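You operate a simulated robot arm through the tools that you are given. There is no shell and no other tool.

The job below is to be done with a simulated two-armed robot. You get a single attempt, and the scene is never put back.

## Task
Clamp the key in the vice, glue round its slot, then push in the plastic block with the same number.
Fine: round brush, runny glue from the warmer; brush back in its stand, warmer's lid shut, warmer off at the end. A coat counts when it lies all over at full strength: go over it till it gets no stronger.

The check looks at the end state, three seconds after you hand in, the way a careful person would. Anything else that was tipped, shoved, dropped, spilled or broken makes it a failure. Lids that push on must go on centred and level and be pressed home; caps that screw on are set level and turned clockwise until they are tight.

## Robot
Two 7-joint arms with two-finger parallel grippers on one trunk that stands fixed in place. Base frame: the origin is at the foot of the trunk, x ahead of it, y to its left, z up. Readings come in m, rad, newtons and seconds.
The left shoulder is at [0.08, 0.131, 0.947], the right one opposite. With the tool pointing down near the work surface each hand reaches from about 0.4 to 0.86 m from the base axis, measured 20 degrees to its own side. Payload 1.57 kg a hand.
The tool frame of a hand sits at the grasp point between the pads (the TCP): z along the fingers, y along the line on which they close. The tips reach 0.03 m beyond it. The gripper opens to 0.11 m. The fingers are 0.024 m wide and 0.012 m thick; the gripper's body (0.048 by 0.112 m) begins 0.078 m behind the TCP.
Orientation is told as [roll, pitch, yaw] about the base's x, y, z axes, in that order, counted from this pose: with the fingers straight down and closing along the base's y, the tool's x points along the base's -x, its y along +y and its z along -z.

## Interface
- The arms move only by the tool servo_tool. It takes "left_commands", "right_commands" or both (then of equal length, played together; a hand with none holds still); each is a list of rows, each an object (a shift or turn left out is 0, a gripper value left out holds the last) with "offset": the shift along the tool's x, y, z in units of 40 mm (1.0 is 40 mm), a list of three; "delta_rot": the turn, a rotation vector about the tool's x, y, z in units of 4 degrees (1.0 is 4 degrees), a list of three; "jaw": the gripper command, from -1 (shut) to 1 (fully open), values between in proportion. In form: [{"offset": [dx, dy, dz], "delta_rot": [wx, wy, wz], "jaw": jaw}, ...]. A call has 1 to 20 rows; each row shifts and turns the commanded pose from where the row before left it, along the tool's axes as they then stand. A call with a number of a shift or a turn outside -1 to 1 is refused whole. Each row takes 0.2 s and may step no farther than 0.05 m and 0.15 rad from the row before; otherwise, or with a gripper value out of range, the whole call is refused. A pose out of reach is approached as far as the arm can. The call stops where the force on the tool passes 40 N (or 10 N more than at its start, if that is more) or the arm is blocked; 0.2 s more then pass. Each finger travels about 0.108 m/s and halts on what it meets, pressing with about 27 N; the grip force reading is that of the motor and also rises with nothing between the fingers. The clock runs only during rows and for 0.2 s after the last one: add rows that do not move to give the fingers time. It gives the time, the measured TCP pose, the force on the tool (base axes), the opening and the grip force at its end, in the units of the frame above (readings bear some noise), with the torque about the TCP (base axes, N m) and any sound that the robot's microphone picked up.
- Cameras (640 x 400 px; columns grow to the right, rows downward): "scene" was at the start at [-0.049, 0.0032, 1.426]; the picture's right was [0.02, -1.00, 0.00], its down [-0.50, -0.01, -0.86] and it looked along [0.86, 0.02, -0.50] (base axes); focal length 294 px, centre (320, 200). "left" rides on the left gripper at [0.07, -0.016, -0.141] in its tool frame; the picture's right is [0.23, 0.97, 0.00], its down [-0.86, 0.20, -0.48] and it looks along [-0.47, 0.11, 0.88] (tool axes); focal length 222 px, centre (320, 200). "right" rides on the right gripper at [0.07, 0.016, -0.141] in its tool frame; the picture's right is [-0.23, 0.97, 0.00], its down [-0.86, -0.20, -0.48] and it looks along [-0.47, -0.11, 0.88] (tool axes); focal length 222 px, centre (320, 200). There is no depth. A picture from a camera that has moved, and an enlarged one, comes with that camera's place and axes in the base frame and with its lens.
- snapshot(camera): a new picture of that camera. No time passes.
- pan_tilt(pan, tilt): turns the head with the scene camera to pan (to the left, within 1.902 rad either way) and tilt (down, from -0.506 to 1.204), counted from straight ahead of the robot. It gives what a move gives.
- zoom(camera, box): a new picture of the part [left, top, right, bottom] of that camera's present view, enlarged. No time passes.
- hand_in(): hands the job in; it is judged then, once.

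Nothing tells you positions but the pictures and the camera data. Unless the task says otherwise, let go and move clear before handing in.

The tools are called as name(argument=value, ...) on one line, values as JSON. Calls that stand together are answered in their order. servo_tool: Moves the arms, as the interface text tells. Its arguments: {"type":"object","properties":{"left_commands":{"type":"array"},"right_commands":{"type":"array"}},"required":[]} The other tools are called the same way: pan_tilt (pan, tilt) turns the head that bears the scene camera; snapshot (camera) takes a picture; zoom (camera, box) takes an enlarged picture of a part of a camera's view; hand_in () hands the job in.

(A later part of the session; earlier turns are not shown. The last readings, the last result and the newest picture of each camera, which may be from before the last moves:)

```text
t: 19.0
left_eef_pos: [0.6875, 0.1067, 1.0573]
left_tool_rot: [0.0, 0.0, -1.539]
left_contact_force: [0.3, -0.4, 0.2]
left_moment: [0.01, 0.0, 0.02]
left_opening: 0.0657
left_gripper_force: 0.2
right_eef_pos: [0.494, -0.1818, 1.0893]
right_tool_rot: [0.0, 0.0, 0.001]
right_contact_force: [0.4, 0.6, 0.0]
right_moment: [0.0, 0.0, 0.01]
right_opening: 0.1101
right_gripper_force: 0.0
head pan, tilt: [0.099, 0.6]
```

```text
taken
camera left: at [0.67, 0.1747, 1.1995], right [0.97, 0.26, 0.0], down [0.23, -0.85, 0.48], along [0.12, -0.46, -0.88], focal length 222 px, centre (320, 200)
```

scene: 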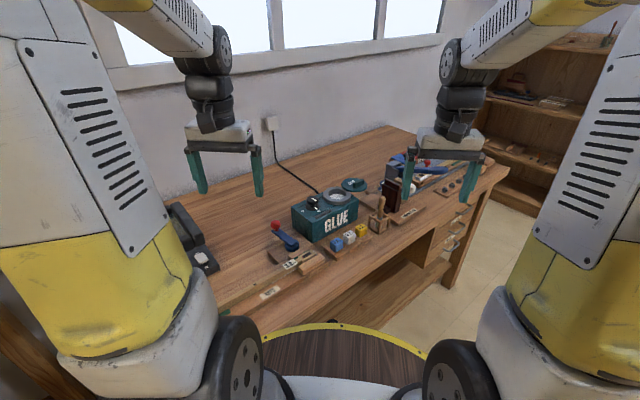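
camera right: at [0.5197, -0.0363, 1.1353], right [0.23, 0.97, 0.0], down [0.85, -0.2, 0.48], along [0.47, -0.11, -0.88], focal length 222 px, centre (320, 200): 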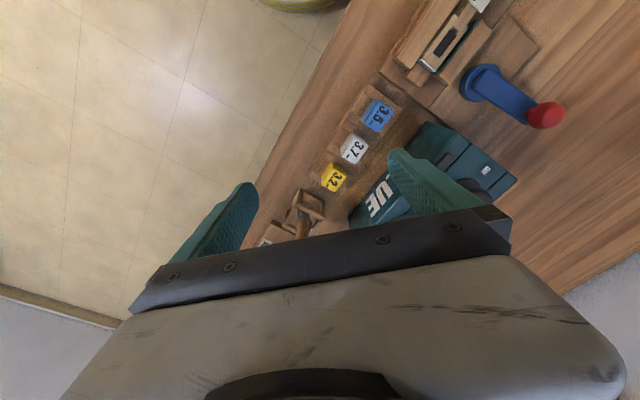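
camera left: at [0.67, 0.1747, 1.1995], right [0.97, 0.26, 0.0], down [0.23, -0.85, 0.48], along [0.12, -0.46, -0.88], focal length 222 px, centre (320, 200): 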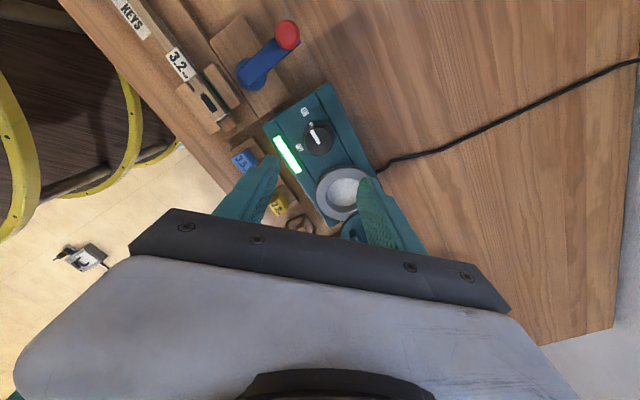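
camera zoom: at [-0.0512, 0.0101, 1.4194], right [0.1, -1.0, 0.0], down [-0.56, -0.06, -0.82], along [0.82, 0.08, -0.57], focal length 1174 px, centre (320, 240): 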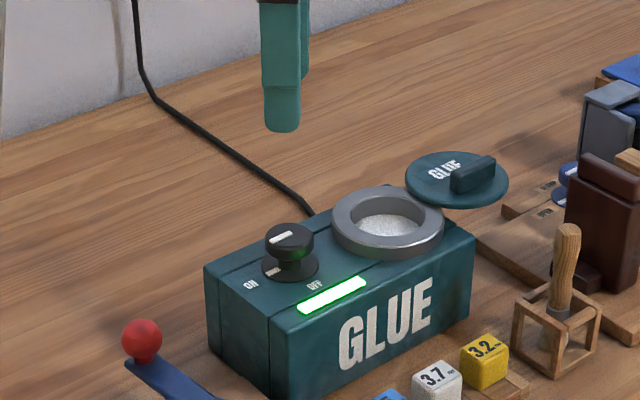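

Warmer on. Now the vice lever: I zoom to refine the cam pivot and ball position from this new viewpoint.

zoom(camera="left", box=[180, 0, 320, 120])

zoom(camera="scene", box=[250, 210, 330, 280])

```text
3.33 times, centred on (250, 60) of left
camera zoom: at [0.67, 0.1747, 1.1995], right [0.97, 0.26, 0.0], down [0.23, -0.85, 0.48], along [0.12, -0.46, -0.88], focal length 740 px, centre (553, 667)
```

zoom: 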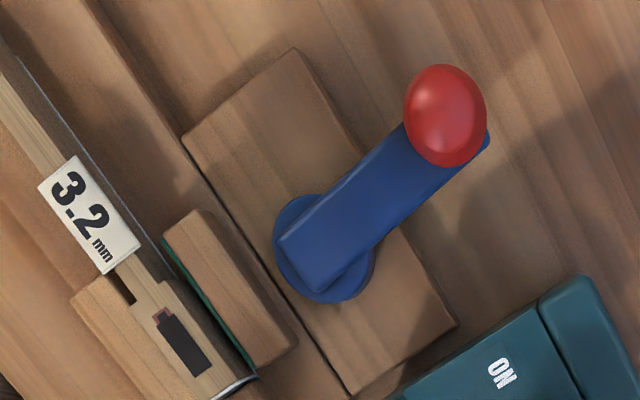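

```text
5.71 times, centred on (290, 245) of scene
camera zoom: at [-0.0512, 0.0101, 1.4194], right [0.1, -1.0, 0.0], down [-0.56, -0.06, -0.82], along [0.82, 0.08, -0.57], focal length 1677 px, centre (491, -57)
```

zoom: 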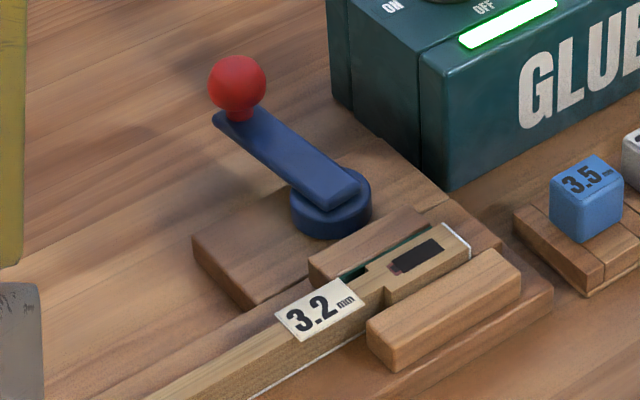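

The lever's ball is at (0.618, 0.2105, 0.858) and the cam pivot near (0.568, 0.151). The lever can only swing counter-clockwise (the warmer blocks the other side). I'll close the left fingers and place them as a post beside the ball.

servo_tool(left_commands=[{"delta_rot": [0, 0, 0.458], "jaw": -1}, {"offset": [0.497, -0.251, 0.5], "jaw": -1}, {"offset": [0.497, -0.251, 0.5]}, {"offset": [0.497, -0.251, 0.5]}, {"offset": [0.497, -0.251, 0.5]}])

snapshot(camera="left")

zoom(camera="scene", box=[240, 170, 340, 270])

```text
t: 20.2
left_eef_pos: [0.6468, 0.1852, 0.9764]
left_tool_rot: [-0.001, 0.0, -1.569]
left_contact_force: [-0.4, -0.6, -0.1]
left_moment: [0.04, 0.02, 0.01]
left_opening: 0.0
left_gripper_force: 21.7
right_eef_pos: [0.4944, -0.1825, 1.0894]
right_tool_rot: [0.0, 0.002, 0.0]
right_contact_force: [0.8, -0.4, 0.1]
right_moment: [0.05, -0.01, 0.0]
right_opening: 0.1101
right_gripper_force: 0.0
head pan, tilt: [0.099, 0.6]
```

```text
taken
camera left: at [0.6319, 0.2544, 1.1182], right [0.97, 0.23, 0.0], down [0.2, -0.85, 0.48], along [0.11, -0.47, -0.88], focal length 222 px, centre (320, 200)
```

left: 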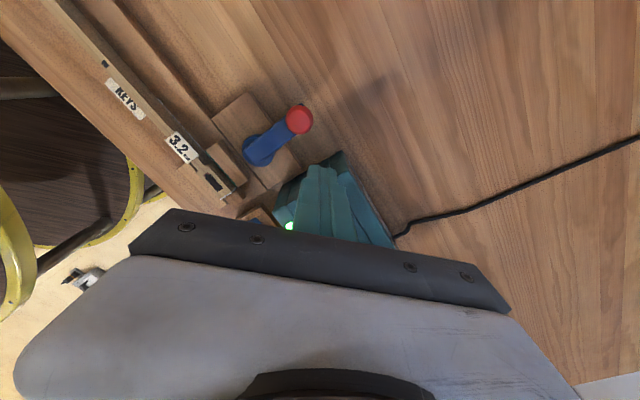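

```text
4.00 times, centred on (290, 220) of scene
camera zoom: at [-0.0514, 0.0098, 1.4194], right [0.1, -1.0, 0.0], down [-0.56, -0.06, -0.82], along [0.82, 0.08, -0.57], focal length 1174 px, centre (440, 120)
```

zoom: 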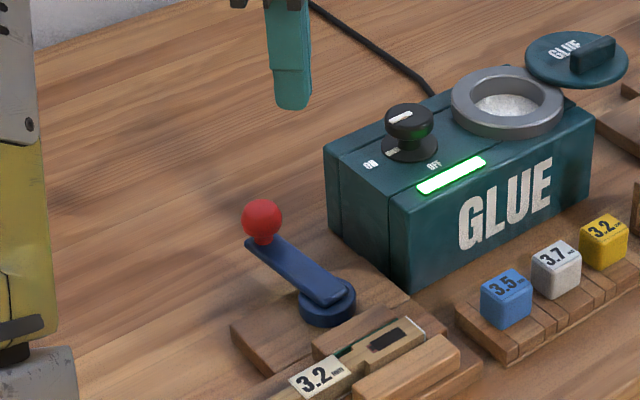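

Ball position confirmed. Lowering the closed fingers beside the ball.

servo_tool(left_commands=[{"offset": [0, 0, 0.845]}, {"offset": [0, 0, 0.845]}, {"offset": [0, 0, 0.845]}])

zoom(camera="scene", box=[250, 190, 330, 260])

zoom(camera="left", box=[200, 60, 400, 240])

```text
t: 21.0
left_eef_pos: [0.6456, 0.1868, 0.8751]
left_tool_rot: [0.001, 0.001, -1.567]
left_contact_force: [0.5, 0.2, 0.3]
left_moment: [0.0, -0.01, -0.02]
left_opening: 0.0
left_gripper_force: 21.5
right_eef_pos: [0.4943, -0.1812, 1.09]
right_tool_rot: [0.0, 0.001, 0.001]
right_contact_force: [0.1, -0.4, -0.2]
right_moment: [0.0, -0.04, -0.03]
right_opening: 0.11
right_gripper_force: 0.0
head pan, tilt: [0.099, 0.6]
```

```text
5.71 times, centred on (290, 225) of scene
camera zoom: at [-0.0516, 0.01, 1.4194], right [0.1, -0.99, 0.0], down [-0.56, -0.06, -0.83], along [0.82, 0.08, -0.56], focal length 1677 px, centre (491, 57)
```

zoom: 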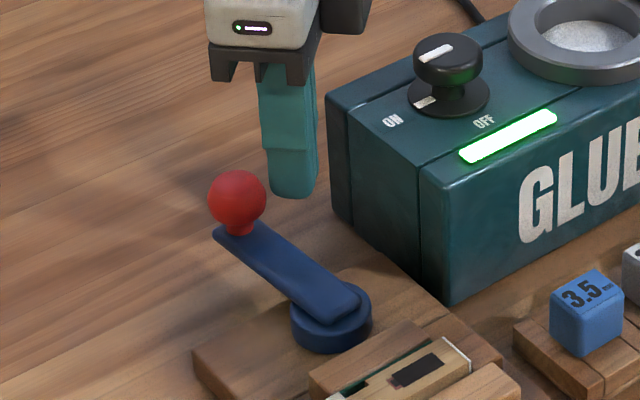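

```text
2.22 times, centred on (300, 150) of left
camera zoom: at [0.6314, 0.2554, 1.0174], right [0.97, 0.23, 0.0], down [0.2, -0.85, 0.48], along [0.11, -0.47, -0.88], focal length 494 px, centre (364, 311)
```

zoom: 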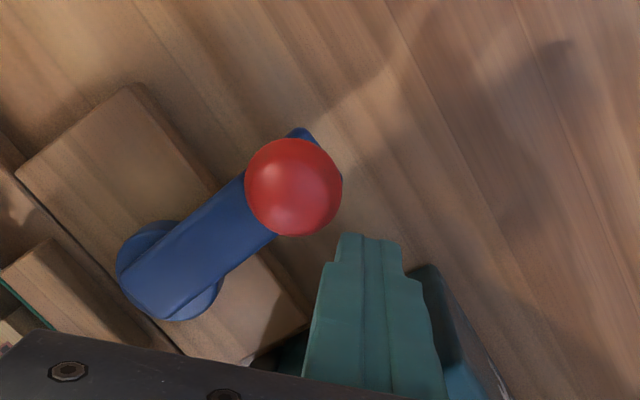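

The fingers are just beside the ball. Pushing it along an arc counter-clockwise, in parts.

servo_tool(left_commands=[{"offset": [0.11, -0.115, 0]}, {"offset": [0.15, -0.1, 0]}, {"offset": [0.15, -0.1, 0]}, {"offset": [0.13, -0.126, 0]}, {"offset": [0.13, -0.126, 0]}, {"offset": [0.107, -0.147, 0]}, {"offset": [0.107, -0.147, 0]}])

zoom(camera="scene", box=[250, 190, 330, 260])

zoom(camera="left", box=[150, 60, 350, 240])

```text
t: 22.6
left_eef_pos: [0.6126, 0.2217, 0.8745]
left_tool_rot: [-0.001, -0.002, -1.569]
left_contact_force: [0.3, 0.6, 0.1]
left_moment: [0.02, 0.0, 0.0]
left_opening: 0.0
left_gripper_force: 21.0
right_eef_pos: [0.4961, -0.1806, 1.0901]
right_tool_rot: [-0.001, 0.001, -0.001]
right_contact_force: [0.1, 0.2, 0.1]
right_moment: [0.01, -0.02, 0.02]
right_opening: 0.1101
right_gripper_force: 0.0
head pan, tilt: [0.099, 0.6]
```

```text
5.71 times, centred on (290, 225) of scene
camera zoom: at [-0.0513, 0.0101, 1.4194], right [0.1, -1.0, 0.0], down [-0.56, -0.06, -0.82], along [0.82, 0.08, -0.57], focal length 1677 px, centre (491, 57)
```

zoom: 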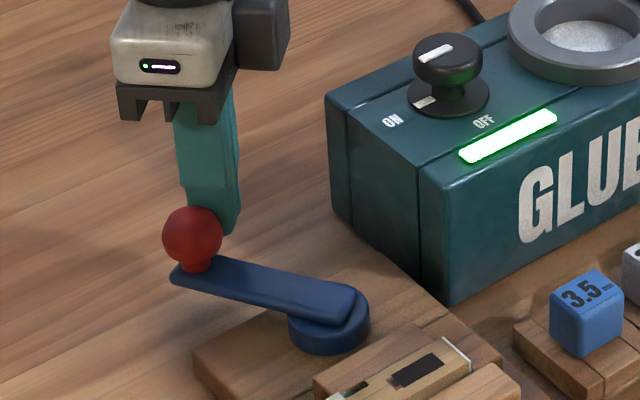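

```text
2.22 times, centred on (250, 150) of left
camera zoom: at [0.597, 0.2905, 1.0168], right [0.97, 0.23, 0.0], down [0.2, -0.85, 0.48], along [0.11, -0.47, -0.88], focal length 494 px, centre (476, 311)
```

zoom: 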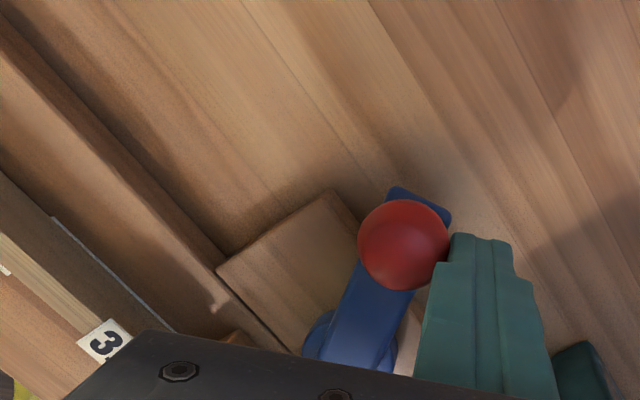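

The lever swung about 25-30° without resistance. Continuing the arc.

servo_tool(left_commands=[{"offset": [0.08, -0.163, 0]}, {"offset": [0.08, -0.163, 0]}, {"offset": [0.05, -0.175, 0]}, {"offset": [0.05, -0.175, 0]}, {"offset": [0.02, -0.18, 0]}, {"offset": [0.02, -0.18, 0]}])

zoom(camera="scene", box=[250, 190, 330, 260])

zoom(camera="scene", box=[270, 235, 330, 285])

```text
t: 24.0
left_eef_pos: [0.5724, 0.2317, 0.8737]
left_tool_rot: [0.001, 0.0, -1.57]
left_contact_force: [1.0, -0.2, 0.4]
left_moment: [0.02, 0.01, 0.01]
left_opening: 0.0
left_gripper_force: 21.6
right_eef_pos: [0.4951, -0.1838, 1.0882]
right_tool_rot: [0.001, -0.001, 0.0]
right_contact_force: [0.2, 0.0, -0.3]
right_moment: [0.01, 0.03, 0.02]
right_opening: 0.1102
right_gripper_force: 0.1
head pan, tilt: [0.099, 0.6]
```

```text
5.71 times, centred on (290, 225) of scene
camera zoom: at [-0.0513, 0.0101, 1.4194], right [0.1, -1.0, 0.0], down [-0.56, -0.06, -0.82], along [0.82, 0.08, -0.57], focal length 1677 px, centre (491, 57)
```

zoom: 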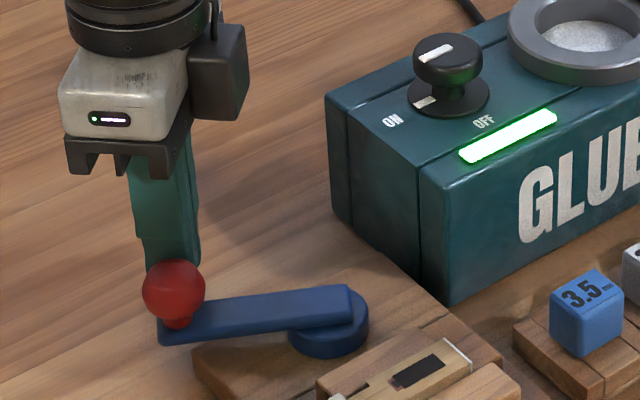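

```text
8.00 times, centred on (300, 260) of scene
camera zoom: at [-0.0513, 0.0101, 1.4194], right [0.1, -1.0, 0.0], down [-0.56, -0.06, -0.82], along [0.82, 0.08, -0.57], focal length 2348 px, centre (480, -280)
```

zoom: 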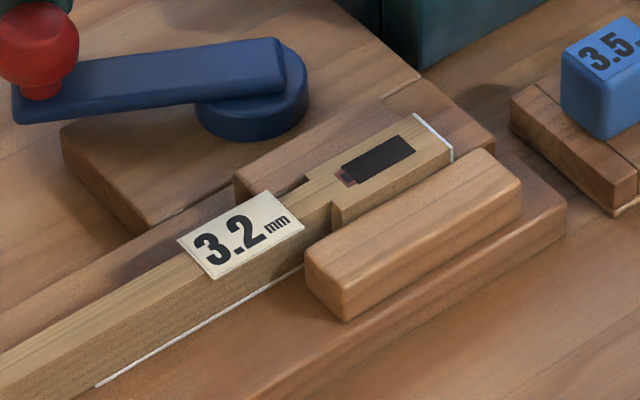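

The jaw has moved up to the key. Continuing until it resists.

servo_tool(left_commands=[{"offset": [-0.01, -0.18, 0]}, {"offset": [-0.015, -0.18, 0]}, {"offset": [-0.044, -0.175, 0]}, {"offset": [-0.044, -0.175, 0]}, {"offset": [-0.074, -0.166, 0]}, {"offset": [-0.074, -0.166, 0]}])

zoom(camera="scene", box=[250, 190, 330, 260])

zoom(camera="scene", box=[270, 235, 330, 285])

```text
t: 25.3
left_eef_pos: [0.5407, 0.2277, 0.875]
left_tool_rot: [0.021, 0.004, -1.563]
left_contact_force: [11.7, 5.8, -7.2]
left_moment: [0.16, -0.24, 0.08]
left_opening: 0.0
left_gripper_force: 21.3
right_eef_pos: [0.4951, -0.1832, 1.0886]
right_tool_rot: [0.0, -0.001, 0.001]
right_contact_force: [0.0, -0.1, 0.0]
right_moment: [0.02, 0.03, 0.02]
right_opening: 0.11
right_gripper_force: 0.1
head pan, tilt: [0.099, 0.6]
stopped in row 6 (left hand): the force on the tool passed its limit at 46 N (the readings are from after the stop); the commanded pose is now the measured one
```

```text
5.71 times, centred on (290, 225) of scene
camera zoom: at [-0.0505, 0.0105, 1.4195], right [0.1, -1.0, 0.0], down [-0.56, -0.06, -0.82], along [0.82, 0.08, -0.57], focal length 1677 px, centre (491, 57)
```

zoom: 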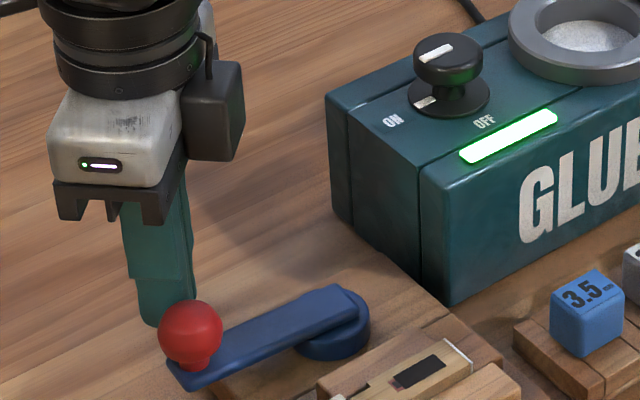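

```text
8.00 times, centred on (300, 260) of scene
camera zoom: at [-0.0505, 0.0105, 1.4195], right [0.1, -1.0, 0.0], down [-0.56, -0.06, -0.82], along [0.82, 0.08, -0.57], focal length 2348 px, centre (480, -280)
```

zoom: 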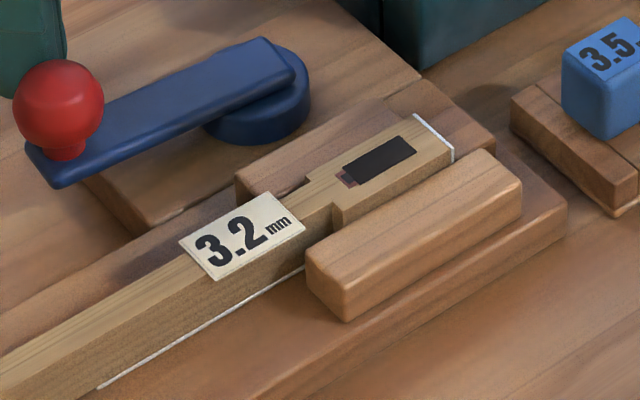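

It stopped firmly at about 80° of swing with 46 N. I'll give it one more gentle push to verify it is fully home.

servo_tool(left_commands=[{"offset": [-0.06, -0.08, 0]}, {"offset": [-0.06, -0.08, 0]}, {"offset": [-0.06, -0.08, 0]}, {"offset": [-0.06, -0.08, 0]}])

zoom(camera="scene", box=[250, 190, 330, 260])

```text
t: 25.8
left_eef_pos: [0.5401, 0.2265, 0.8767]
left_tool_rot: [0.03, 0.007, -1.564]
left_contact_force: [11.0, 6.8, -8.0]
left_moment: [0.21, -0.28, 0.04]
left_opening: 0.0
left_gripper_force: 21.6
right_eef_pos: [0.4955, -0.1823, 1.0882]
right_tool_rot: [0.0, -0.001, -0.001]
right_contact_force: [0.8, 0.8, 1.1]
right_moment: [0.06, 0.0, -0.01]
right_opening: 0.1102
right_gripper_force: 0.1
head pan, tilt: [0.099, 0.6]
stopped in row 2 (left hand): the force on the tool passed its limit at 44 N (the readings are from after the stop); the commanded pose is now the measured one
```

```text
5.71 times, centred on (290, 225) of scene
camera zoom: at [-0.0507, 0.0105, 1.4195], right [0.1, -1.0, 0.0], down [-0.56, -0.06, -0.82], along [0.82, 0.08, -0.57], focal length 1677 px, centre (491, 57)
```

zoom: 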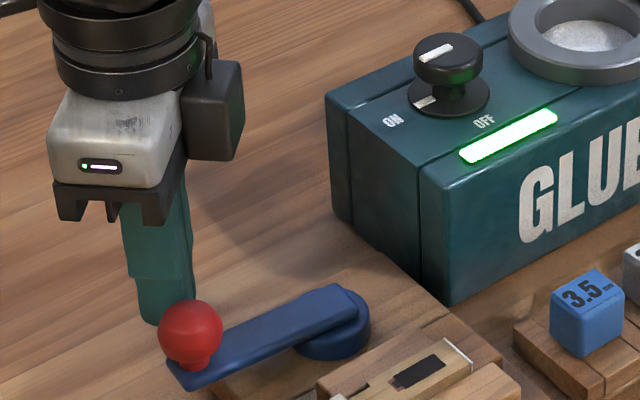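

It's firmly home. Backing off and rising to see whether the lever holds.

servo_tool(left_commands=[{"offset": [0.315, 0.39, 0]}, {"offset": [0.315, 0.39, -0.5]}, {"offset": [0.2, 0.2, -1]}, {"offset": [0, 0, -1]}, {"offset": [0, 0, -1]}])

zoom(camera="scene", box=[250, 190, 330, 260])

zoom(camera="scene", box=[310, 170, 370, 220])

snapshot(camera="left")

```text
t: 27.0
left_eef_pos: [0.5736, 0.2592, 1.0167]
left_tool_rot: [0.026, 0.006, -1.564]
left_contact_force: [0.7, 0.8, 0.6]
left_moment: [-0.04, 0.03, -0.01]
left_opening: 0.0
left_gripper_force: 21.3
right_eef_pos: [0.4943, -0.1819, 1.0887]
right_tool_rot: [-0.001, 0.0, 0.001]
right_contact_force: [-0.3, 0.8, 0.1]
right_moment: [0.03, 0.04, -0.04]
right_opening: 0.1102
right_gripper_force: 0.1
head pan, tilt: [0.099, 0.6]
```

```text
5.71 times, centred on (290, 225) of scene
camera zoom: at [-0.0511, 0.0102, 1.4194], right [0.1, -1.0, 0.0], down [-0.56, -0.06, -0.82], along [0.82, 0.08, -0.57], focal length 1677 px, centre (491, 57)
```

zoom: 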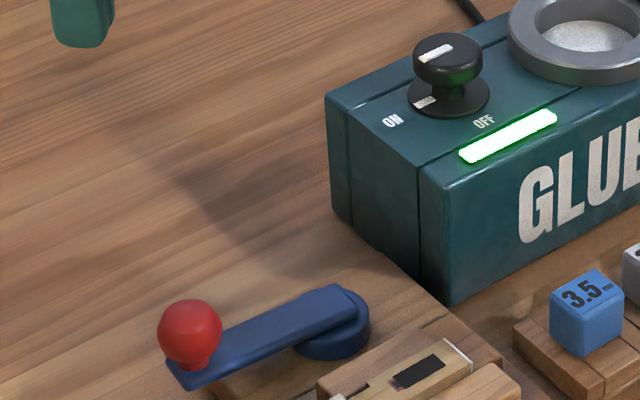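

```text
8.00 times, centred on (340, 195) of scene
camera zoom: at [-0.0511, 0.0102, 1.4194], right [0.1, -1.0, 0.0], down [-0.56, -0.06, -0.82], along [0.82, 0.08, -0.57], focal length 2348 px, centre (160, 240)
```

zoom: 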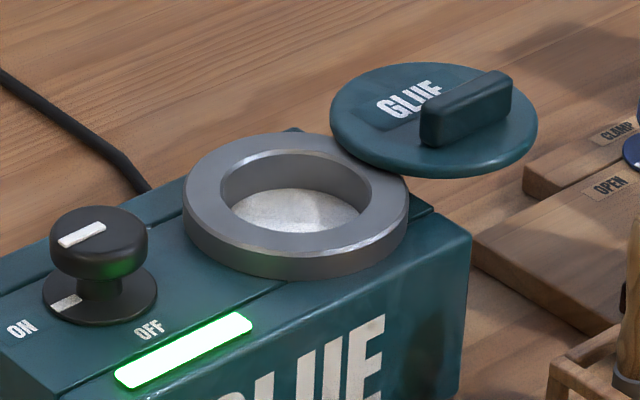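

```text
taken
camera left: at [0.5542, 0.3286, 1.1596], right [0.97, 0.23, 0.03], down [0.19, -0.86, 0.48], along [0.13, -0.46, -0.88], focal length 222 px, centre (320, 200)
```

left: 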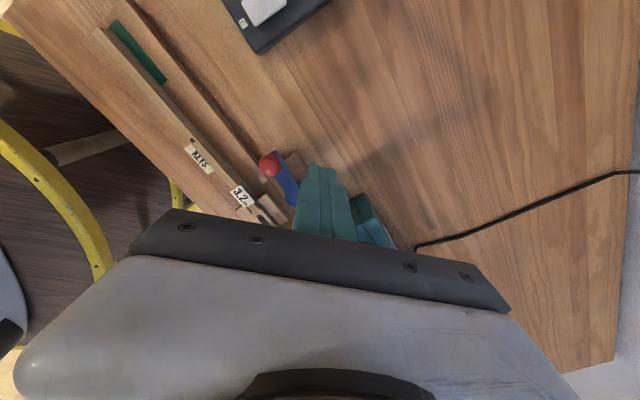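

The lever holds; the key is clamped. The glue still looks stiff while warming. Meanwhile I level the left hand and bring the right hand toward the brush.

servo_tool(left_commands=[{"delta_rot": [0.37, -0.086, 0], "offset": [0, 0, -0.5]}, {"offset": [0, 0, -0.5]}, {"offset": [0.5, -0.5, 0]}, {"offset": [0.5, -0.5, 0]}, {"offset": [0.5, -0.5, 0]}], right_commands=[{"offset": [-0.83, 0.41, 0.15]}, {"offset": [-0.83, 0.41, 0.15]}, {"offset": [-0.83, 0.41, 0.15]}, {"offset": [-0.83, 0.41, 0.15]}, {"offset": [-0.83, 0.41, 0.15]}])

snapshot(camera="right")

zoom(camera="right", box=[240, 90, 400, 210])

zoom(camera="scene", box=[350, 180, 430, 245])

```text
t: 28.2
left_eef_pos: [0.5125, 0.3184, 1.0581]
left_tool_rot: [0.001, -0.002, -1.564]
left_contact_force: [0.0, -0.8, -0.8]
left_moment: [0.05, -0.04, -0.03]
left_opening: 0.0001
left_gripper_force: 21.1
right_eef_pos: [0.6612, -0.1011, 1.0601]
right_tool_rot: [0.0, 0.0, -0.001]
right_contact_force: [0.0, -1.0, 0.7]
right_moment: [0.04, -0.03, -0.03]
right_opening: 0.11
right_gripper_force: 0.1
head pan, tilt: [0.099, 0.6]
```

```text
taken
camera right: at [0.5897, -0.0834, 1.2026], right [0.23, 0.97, 0.0], down [0.85, -0.2, 0.48], along [0.47, -0.11, -0.88], focal length 222 px, centre (320, 200)
```

right: 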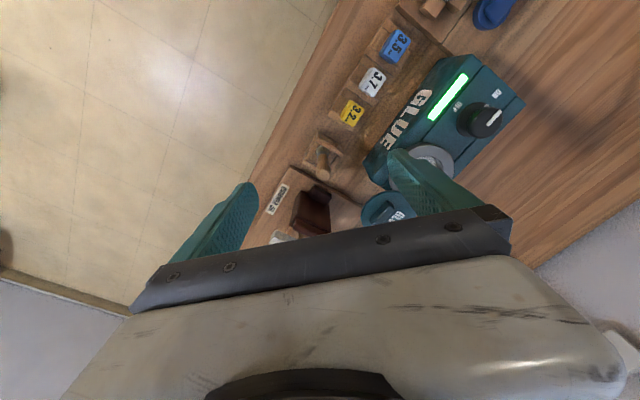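

```text
3.33 times, centred on (320, 150) of right
camera zoom: at [0.5897, -0.0834, 1.2026], right [0.23, 0.97, 0.0], down [0.85, -0.2, 0.48], along [0.47, -0.11, -0.88], focal length 740 px, centre (320, 367)
```

zoom: 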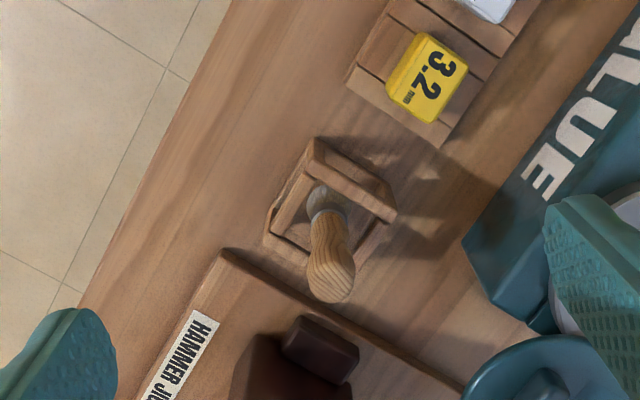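

```text
6.15 times, centred on (390, 212) of scene
camera zoom: at [-0.0515, 0.0099, 1.4194], right [0.1, -1.0, 0.0], down [-0.56, -0.06, -0.83], along [0.82, 0.08, -0.56], focal length 1806 px, centre (-111, 123)
```

zoom: 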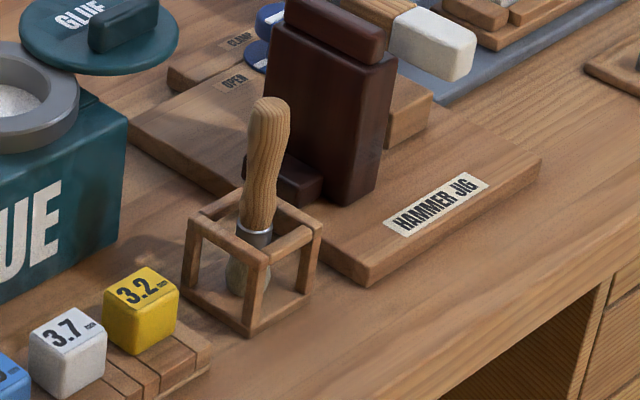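

Brush handle top is at about (0.696, -0.104, 0.927), nearly vertical, ferrule at z 0.85, stand frame top at z 0.853. I'll align above it with jaws partly open.

servo_tool(right_commands=[{"offset": [-0.42, -0.036, 0.6], "jaw": 0.2}, {"offset": [-0.42, -0.036, 0.6], "jaw": 0.2}, {"offset": [0, 0, 0.8], "jaw": 0.2}])

zoom(camera="right", box=[220, 100, 420, 240])

zoom(camera="scene", box=[350, 170, 430, 245])

```text
t: 29.0
left_eef_pos: [0.5128, 0.3186, 1.0592]
left_tool_rot: [0.0, -0.002, -1.562]
left_contact_force: [-1.0, 0.1, -0.3]
left_moment: [0.05, -0.05, -0.01]
left_opening: 0.0
left_gripper_force: 21.7
right_eef_pos: [0.6959, -0.1038, 0.9794]
right_tool_rot: [0.001, 0.001, 0.0]
right_contact_force: [-0.1, -0.3, 0.3]
right_moment: [0.02, 0.0, -0.01]
right_opening: 0.0662
right_gripper_force: 0.0
head pan, tilt: [0.099, 0.6]
```

```text
2.86 times, centred on (320, 170) of right
camera zoom: at [0.6237, -0.0857, 1.1221], right [0.23, 0.97, 0.0], down [0.85, -0.2, 0.48], along [0.47, -0.11, -0.88], focal length 635 px, centre (320, 286)
```

zoom: 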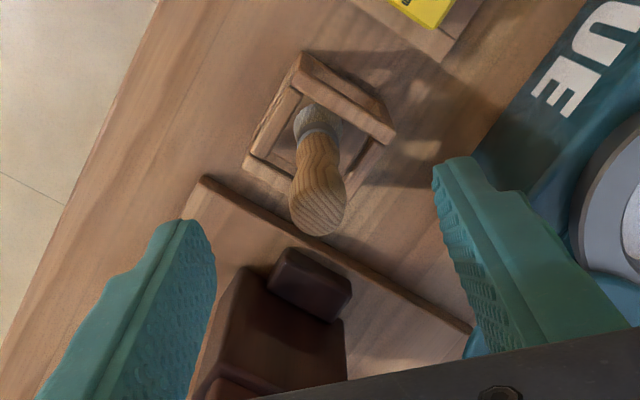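

```text
5.33 times, centred on (390, 208) of scene
camera zoom: at [-0.0516, 0.0101, 1.4194], right [0.1, -1.0, 0.0], down [-0.56, -0.06, -0.83], along [0.82, 0.08, -0.56], focal length 1565 px, centre (-53, 160)
```

zoom: 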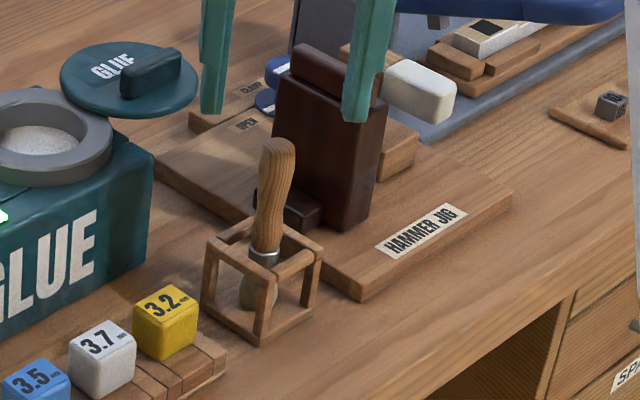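

Aligned within a few mm. Descending and gripping the handle.

servo_tool(right_commands=[{"offset": [0, -0.01, 0.6]}, {"offset": [0, 0, 0.6]}, {"offset": [0, 0, 0.62]}, {"offset": [0, 0, 0]}, {"jaw": -0.5}, {"jaw": -1}, {"jaw": -1}, {"jaw": -1}])

zoom(camera="right", box=[220, 100, 420, 240])

zoom(camera="scene", box=[350, 170, 430, 245])

zoom(camera="scene", box=[310, 170, 370, 220])

```text
t: 30.8
left_eef_pos: [0.5133, 0.3189, 1.0587]
left_tool_rot: [0.001, -0.003, -1.561]
left_contact_force: [-0.4, 1.1, 0.8]
left_moment: [0.04, -0.03, 0.02]
left_opening: 0.0001
left_gripper_force: 21.3
right_eef_pos: [0.6943, -0.1018, 0.9071]
right_tool_rot: [-0.001, 0.0, 0.0]
right_contact_force: [0.6, -0.2, -0.2]
right_moment: [0.0, -0.03, -0.02]
right_opening: 0.0195
right_gripper_force: 27.5
head pan, tilt: [0.099, 0.6]
```

```text
2.86 times, centred on (320, 170) of right
camera zoom: at [0.6232, -0.0853, 1.0493], right [0.23, 0.97, 0.0], down [0.86, -0.2, 0.48], along [0.47, -0.11, -0.88], focal length 635 px, centre (320, 286)
```

zoom: 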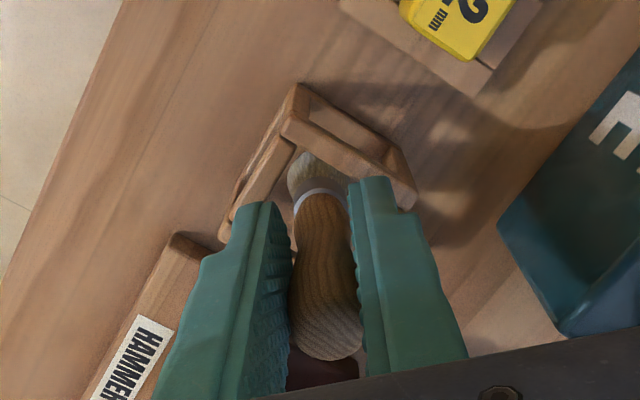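

```text
5.33 times, centred on (390, 208) of scene
camera zoom: at [-0.0513, 0.0101, 1.4194], right [0.1, -1.0, 0.0], down [-0.56, -0.06, -0.82], along [0.82, 0.08, -0.57], focal length 1565 px, centre (-53, 160)
```

zoom: 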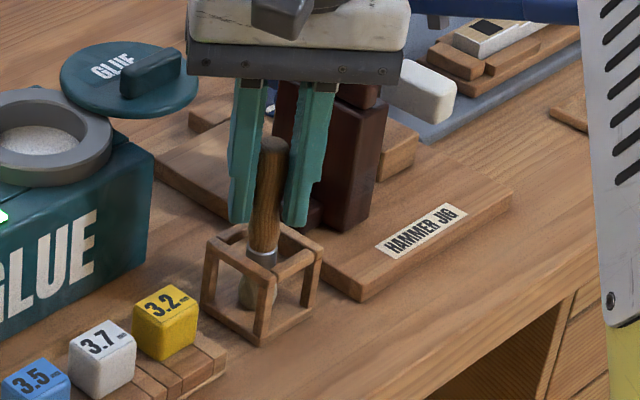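

```text
8.00 times, centred on (340, 195) of scene
camera zoom: at [-0.0513, 0.0101, 1.4194], right [0.1, -1.0, 0.0], down [-0.56, -0.06, -0.82], along [0.82, 0.08, -0.57], focal length 2348 px, centre (160, 240)
```

zoom: 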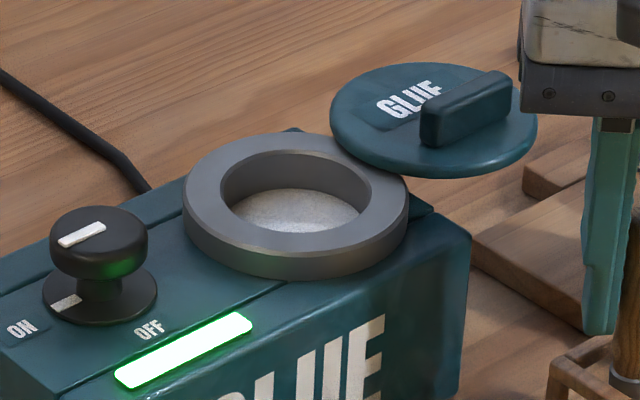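

Brush gripped at TCP (0.694, -0.102, 0.907). I lift it straight out and look at it, the stand and the glue.

servo_tool(right_commands=[{"offset": [0, 0, -0.4]}, {"offset": [0, 0, -0.6]}, {"offset": [0, 0, -0.8]}, {"offset": [0, 0, -0.8]}, {"offset": [0, 0, -0.8]}])

zoom(camera="scene", box=[350, 140, 430, 245])

zoom(camera="right", box=[220, 60, 420, 240])

```text
t: 32.0
left_eef_pos: [0.5137, 0.3178, 1.0585]
left_tool_rot: [0.0, -0.002, -1.561]
left_contact_force: [0.0, 0.7, 0.3]
left_moment: [-0.03, 0.01, 0.0]
left_opening: 0.0
left_gripper_force: 21.5
right_eef_pos: [0.6951, -0.1024, 1.0428]
right_tool_rot: [-0.001, 0.0, -0.002]
right_contact_force: [-0.1, 0.0, -0.3]
right_moment: [-0.02, -0.01, 0.0]
right_opening: 0.0194
right_gripper_force: 27.0
head pan, tilt: [0.099, 0.6]
```

```text
3.81 times, centred on (390, 192) of scene
camera zoom: at [-0.0512, 0.0101, 1.4194], right [0.1, -1.0, 0.0], down [-0.56, -0.06, -0.82], along [0.82, 0.08, -0.57], focal length 1118 px, centre (53, 229)
```

zoom: 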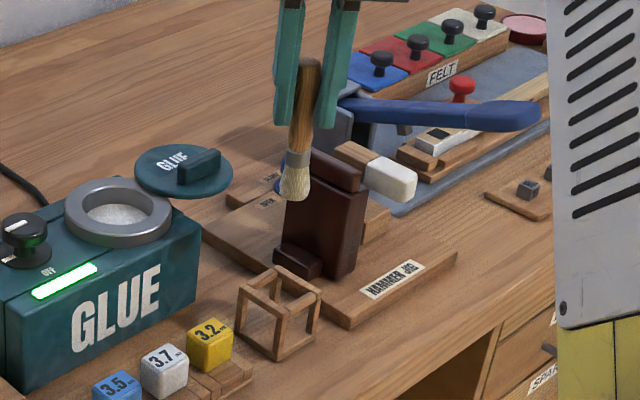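

```text
2.22 times, centred on (320, 150) of right
camera zoom: at [0.624, -0.0853, 1.1851], right [0.23, 0.97, 0.0], down [0.86, -0.2, 0.48], along [0.47, -0.11, -0.88], focal length 494 px, centre (320, 311)
```

zoom: 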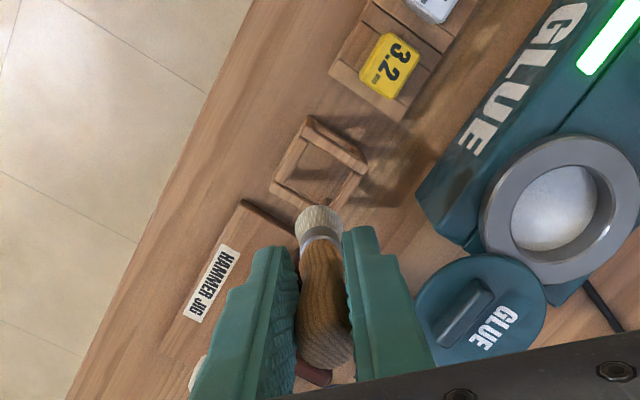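

The brush came out cleanly; its tip is about 94 mm below the TCP. I move it above the pot (0.743, 0.034) and inspect the glue.

servo_tool(right_commands=[{"offset": [-0.3125, 0.85, 0]}, {"offset": [-0.3125, 0.85, 0]}, {"offset": [-0.3125, 0.85, 0]}, {"offset": [-0.3125, 0.85, 0]}])

zoom(camera="right", box=[220, 80, 420, 240])

zoom(camera="scene", box=[300, 140, 400, 220])

```text
t: 33.0
left_eef_pos: [0.5135, 0.3172, 1.0583]
left_tool_rot: [-0.001, -0.001, -1.562]
left_contact_force: [0.8, 0.0, -0.7]
left_moment: [0.02, -0.01, 0.0]
left_opening: 0.0003
left_gripper_force: 21.1
right_eef_pos: [0.7458, 0.0321, 1.0424]
right_tool_rot: [0.0, 0.0, -0.001]
right_contact_force: [0.1, -0.6, 0.1]
right_moment: [0.04, -0.02, -0.01]
right_opening: 0.0194
right_gripper_force: 26.6
head pan, tilt: [0.099, 0.6]
```

```text
2.50 times, centred on (320, 160) of right
camera zoom: at [0.6741, 0.0506, 1.1856], right [0.23, 0.97, 0.0], down [0.85, -0.2, 0.48], along [0.47, -0.11, -0.88], focal length 555 px, centre (320, 300)
```

zoom: 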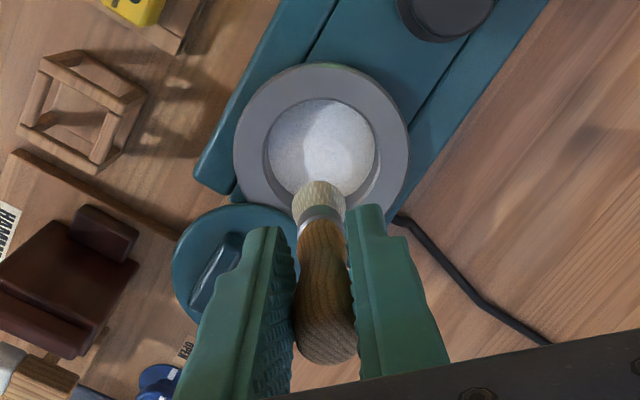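

```text
5.00 times, centred on (350, 180) of scene
camera zoom: at [-0.0515, 0.0098, 1.4194], right [0.1, -1.0, 0.0], down [-0.56, -0.06, -0.83], along [0.82, 0.08, -0.56], focal length 1467 px, centre (170, 300)
```

zoom: 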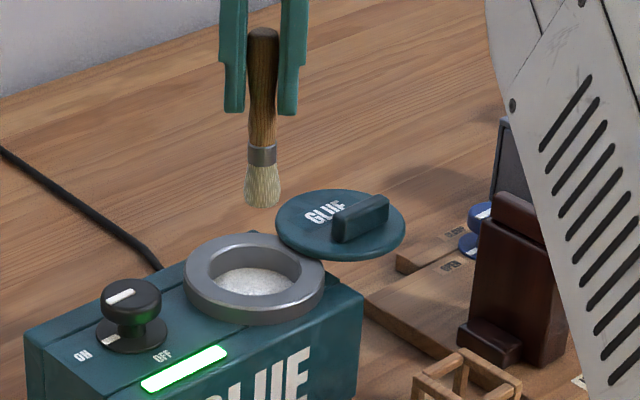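

The glue still looks grainy white (t=33, switched on around t=17). I'll wait and watch for a change.

servo_tool(right_commands=[{"offset": [0.05, 0.07, 0]}, {}, {}, {}, {}, {}, {}, {}, {}, {}, {}, {}, {}, {}, {}, {}, {}, {}, {}, {}])

servo_tool(right_commands=[{}, {}, {}, {}, {}, {}, {}, {}, {}, {}, {}, {}, {}, {}, {}, {}, {}, {}, {}, {}])

zoom(camera="right", box=[220, 80, 420, 240])

zoom(camera="scene", box=[300, 140, 400, 220])

```text
t: 37.2
left_eef_pos: [0.5132, 0.3185, 1.0573]
left_tool_rot: [0.001, -0.002, -1.564]
left_contact_force: [-0.7, 0.0, -0.4]
left_moment: [0.03, 0.0, -0.02]
left_opening: 0.0
left_gripper_force: 21.0
right_eef_pos: [0.7431, 0.0358, 1.0438]
right_tool_rot: [0.0, 0.002, 0.0]
right_contact_force: [-0.3, -0.1, -0.9]
right_moment: [0.01, 0.0, 0.03]
right_opening: 0.0197
right_gripper_force: 26.8
head pan, tilt: [0.099, 0.6]
```

```text
t: 41.4
left_eef_pos: [0.5132, 0.3186, 1.0585]
left_tool_rot: [0.001, -0.001, -1.562]
left_contact_force: [0.1, 0.5, -0.7]
left_moment: [-0.05, 0.01, -0.03]
left_opening: 0.0
left_gripper_force: 21.2
right_eef_pos: [0.7428, 0.0355, 1.0417]
right_tool_rot: [0.001, -0.001, 0.0]
right_contact_force: [0.2, -0.1, -0.3]
right_moment: [0.01, -0.01, 0.0]
right_opening: 0.0196
right_gripper_force: 27.1
head pan, tilt: [0.099, 0.6]
```

```text
2.50 times, centred on (320, 160) of right
camera zoom: at [0.6718, 0.0537, 1.1852], right [0.23, 0.97, 0.0], down [0.86, -0.2, 0.48], along [0.47, -0.11, -0.88], focal length 555 px, centre (320, 300)
```

zoom: 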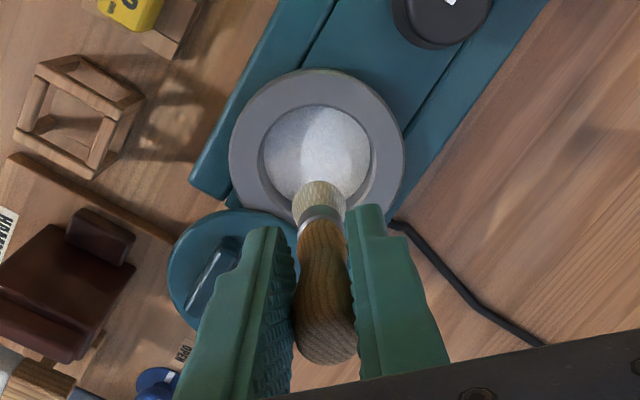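

```text
5.00 times, centred on (350, 180) of scene
camera zoom: at [-0.0513, 0.0102, 1.4194], right [0.1, -1.0, 0.0], down [-0.56, -0.06, -0.82], along [0.82, 0.08, -0.57], focal length 1467 px, centre (170, 300)
```

zoom: 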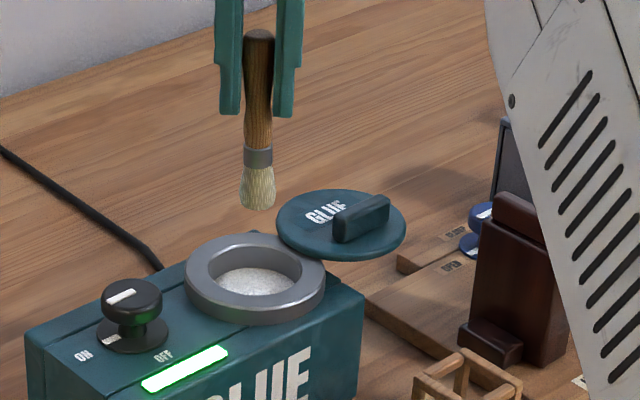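

No clear change yet. I'll zoom tightly on the glue for a baseline and keep waiting.

zoom(camera="scene", box=[325, 185, 365, 210])

servo_tool(right_commands=[{}, {}, {}, {}, {}, {}, {}, {}, {}, {}, {}, {}, {}, {}, {}, {}, {}, {}, {}, {}])

servo_tool(right_commands=[{}, {}, {}, {}, {}, {}, {}, {}, {}, {}, {}, {}, {}, {}, {}, {}, {}, {}, {}, {}])

servo_tool(right_commands=[{}, {}, {}, {}, {}, {}, {}, {}, {}, {}, {}, {}, {}, {}, {}, {}, {}, {}, {}, {}])

zoom(camera="scene", box=[325, 185, 365, 210])

```text
16.00 times, centred on (345, 198) of scene
camera zoom: at [-0.0513, 0.0102, 1.4194], right [0.1, -1.0, 0.0], down [-0.56, -0.06, -0.82], along [0.82, 0.08, -0.57], focal length 4696 px, centre (-80, 240)
```

zoom: 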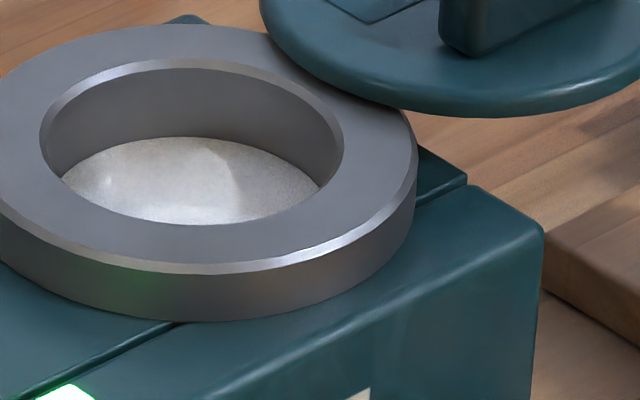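

```text
t: 45.6
left_eef_pos: [0.5133, 0.3197, 1.0578]
left_tool_rot: [0.001, -0.003, -1.563]
left_contact_force: [0.4, -0.1, 1.0]
left_moment: [0.0, 0.01, 0.01]
left_opening: 0.0
left_gripper_force: 21.1
right_eef_pos: [0.7433, 0.0366, 1.0424]
right_tool_rot: [0.0, 0.0, -0.001]
right_contact_force: [0.1, -0.4, -0.4]
right_moment: [0.02, 0.0, -0.03]
right_opening: 0.0193
right_gripper_force: 27.2
head pan, tilt: [0.099, 0.6]
```

```text
t: 49.8
left_eef_pos: [0.5135, 0.318, 1.058]
left_tool_rot: [-0.001, -0.002, -1.563]
left_contact_force: [0.6, 0.2, -0.1]
left_moment: [0.01, 0.02, 0.04]
left_opening: 0.0
left_gripper_force: 21.4
right_eef_pos: [0.7428, 0.0353, 1.0426]
right_tool_rot: [0.0, 0.0, -0.001]
right_contact_force: [-1.0, -0.3, -0.6]
right_moment: [-0.02, 0.01, 0.01]
right_opening: 0.0195
right_gripper_force: 26.9
head pan, tilt: [0.099, 0.6]
```

```text
t: 54.0
left_eef_pos: [0.5134, 0.3183, 1.0568]
left_tool_rot: [-0.001, -0.002, -1.561]
left_contact_force: [0.4, 0.2, -0.3]
left_moment: [-0.03, 0.0, 0.0]
left_opening: 0.0
left_gripper_force: 21.7
right_eef_pos: [0.7433, 0.0354, 1.043]
right_tool_rot: [0.0, 0.0, 0.0]
right_contact_force: [-0.3, -0.4, 0.1]
right_moment: [0.0, -0.02, 0.01]
right_opening: 0.0194
right_gripper_force: 26.8
head pan, tilt: [0.099, 0.6]
```

```text
16.00 times, centred on (345, 198) of scene
camera zoom: at [-0.0513, 0.0102, 1.4194], right [0.1, -1.0, 0.0], down [-0.56, -0.06, -0.82], along [0.82, 0.08, -0.57], focal length 4696 px, centre (-80, 240)
```

zoom: 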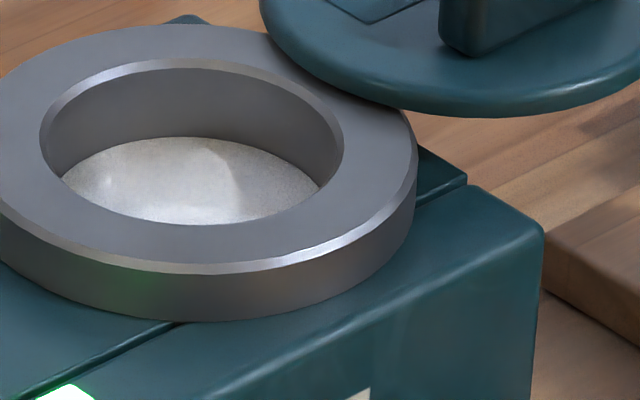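

The two look the same. I'll compare with the exact zoom I took before switching on.

zoom(camera="scene", box=[285, 180, 345, 225])

zoom(camera="scene", box=[320, 172, 370, 207])

```text
8.89 times, centred on (315, 202) of scene
camera zoom: at [-0.0513, 0.0102, 1.4194], right [0.1, -1.0, 0.0], down [-0.56, -0.06, -0.82], along [0.82, 0.08, -0.57], focal length 2609 px, centre (364, 178)
```

zoom: 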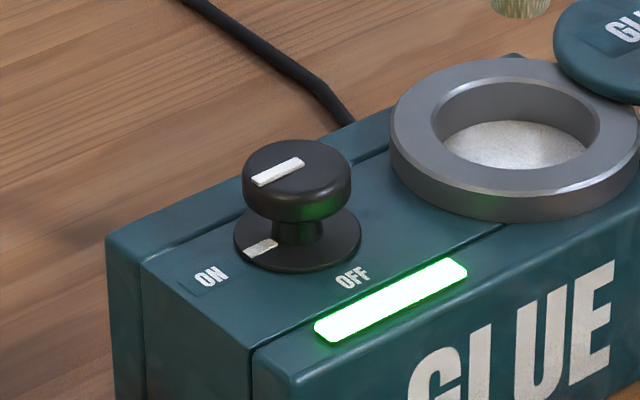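

```text
11.43 times, centred on (345, 190) of scene
camera zoom: at [-0.0513, 0.0102, 1.4194], right [0.1, -1.0, 0.0], down [-0.56, -0.06, -0.82], along [0.82, 0.08, -0.57], focal length 3354 px, centre (34, 320)
```

zoom: 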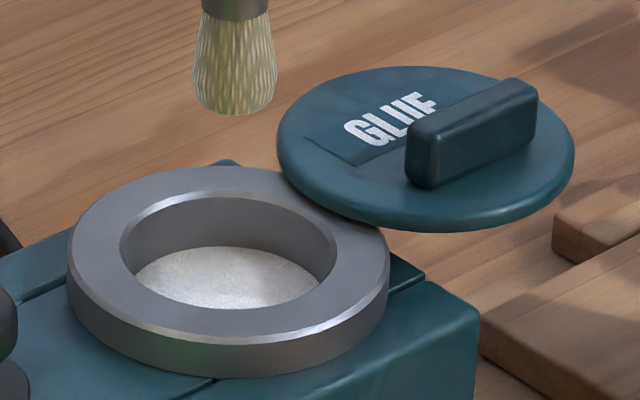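

The glue looks unchanged, so I'll give it more time and meanwhile use the left camera to inspect the key's slot. First a look at arm clearance.

snapshot(camera="scene")

servo_tool(left_commands=[{"offset": [-0.5, -0.046, 0.2], "jaw": 0.6}, {"offset": [-0.5, -0.046, 0.2], "jaw": 0.6}, {"offset": [-0.5, -0.046, 0.2]}, {"offset": [-0.5, -0.046, 0.2]}])

snapshot(camera="left")

```text
taken
```

scene: 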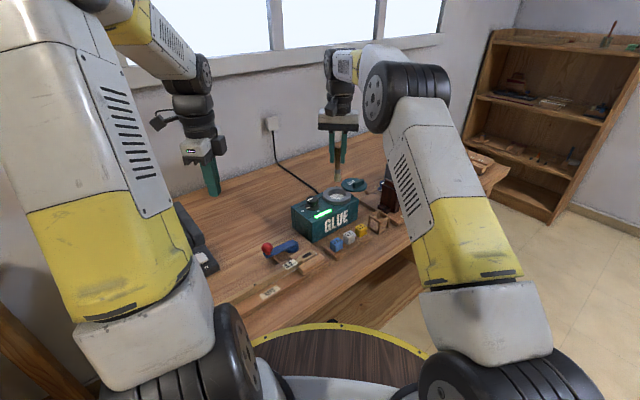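

```text
t: 55.0
left_eef_pos: [0.5064, 0.2387, 1.0255]
left_tool_rot: [0.0, -0.002, -1.564]
left_contact_force: [-0.4, 0.4, -1.1]
left_moment: [-0.02, 0.01, -0.02]
left_opening: 0.0882
left_gripper_force: 0.0
right_eef_pos: [0.7436, 0.0364, 1.0431]
right_tool_rot: [-0.001, 0.0, 0.001]
right_contact_force: [-0.3, 0.5, 0.2]
right_moment: [0.0, 0.03, 0.02]
right_opening: 0.0195
right_gripper_force: 27.1
head pan, tilt: [0.099, 0.6]
```

```text
taken
camera left: at [0.4904, 0.3079, 1.168], right [0.97, 0.24, 0.0], down [0.21, -0.85, 0.48], along [0.11, -0.47, -0.88], focal length 222 px, centre (320, 200)
```

left: 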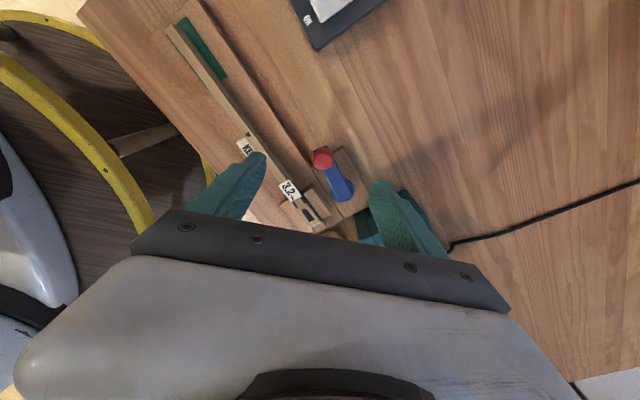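

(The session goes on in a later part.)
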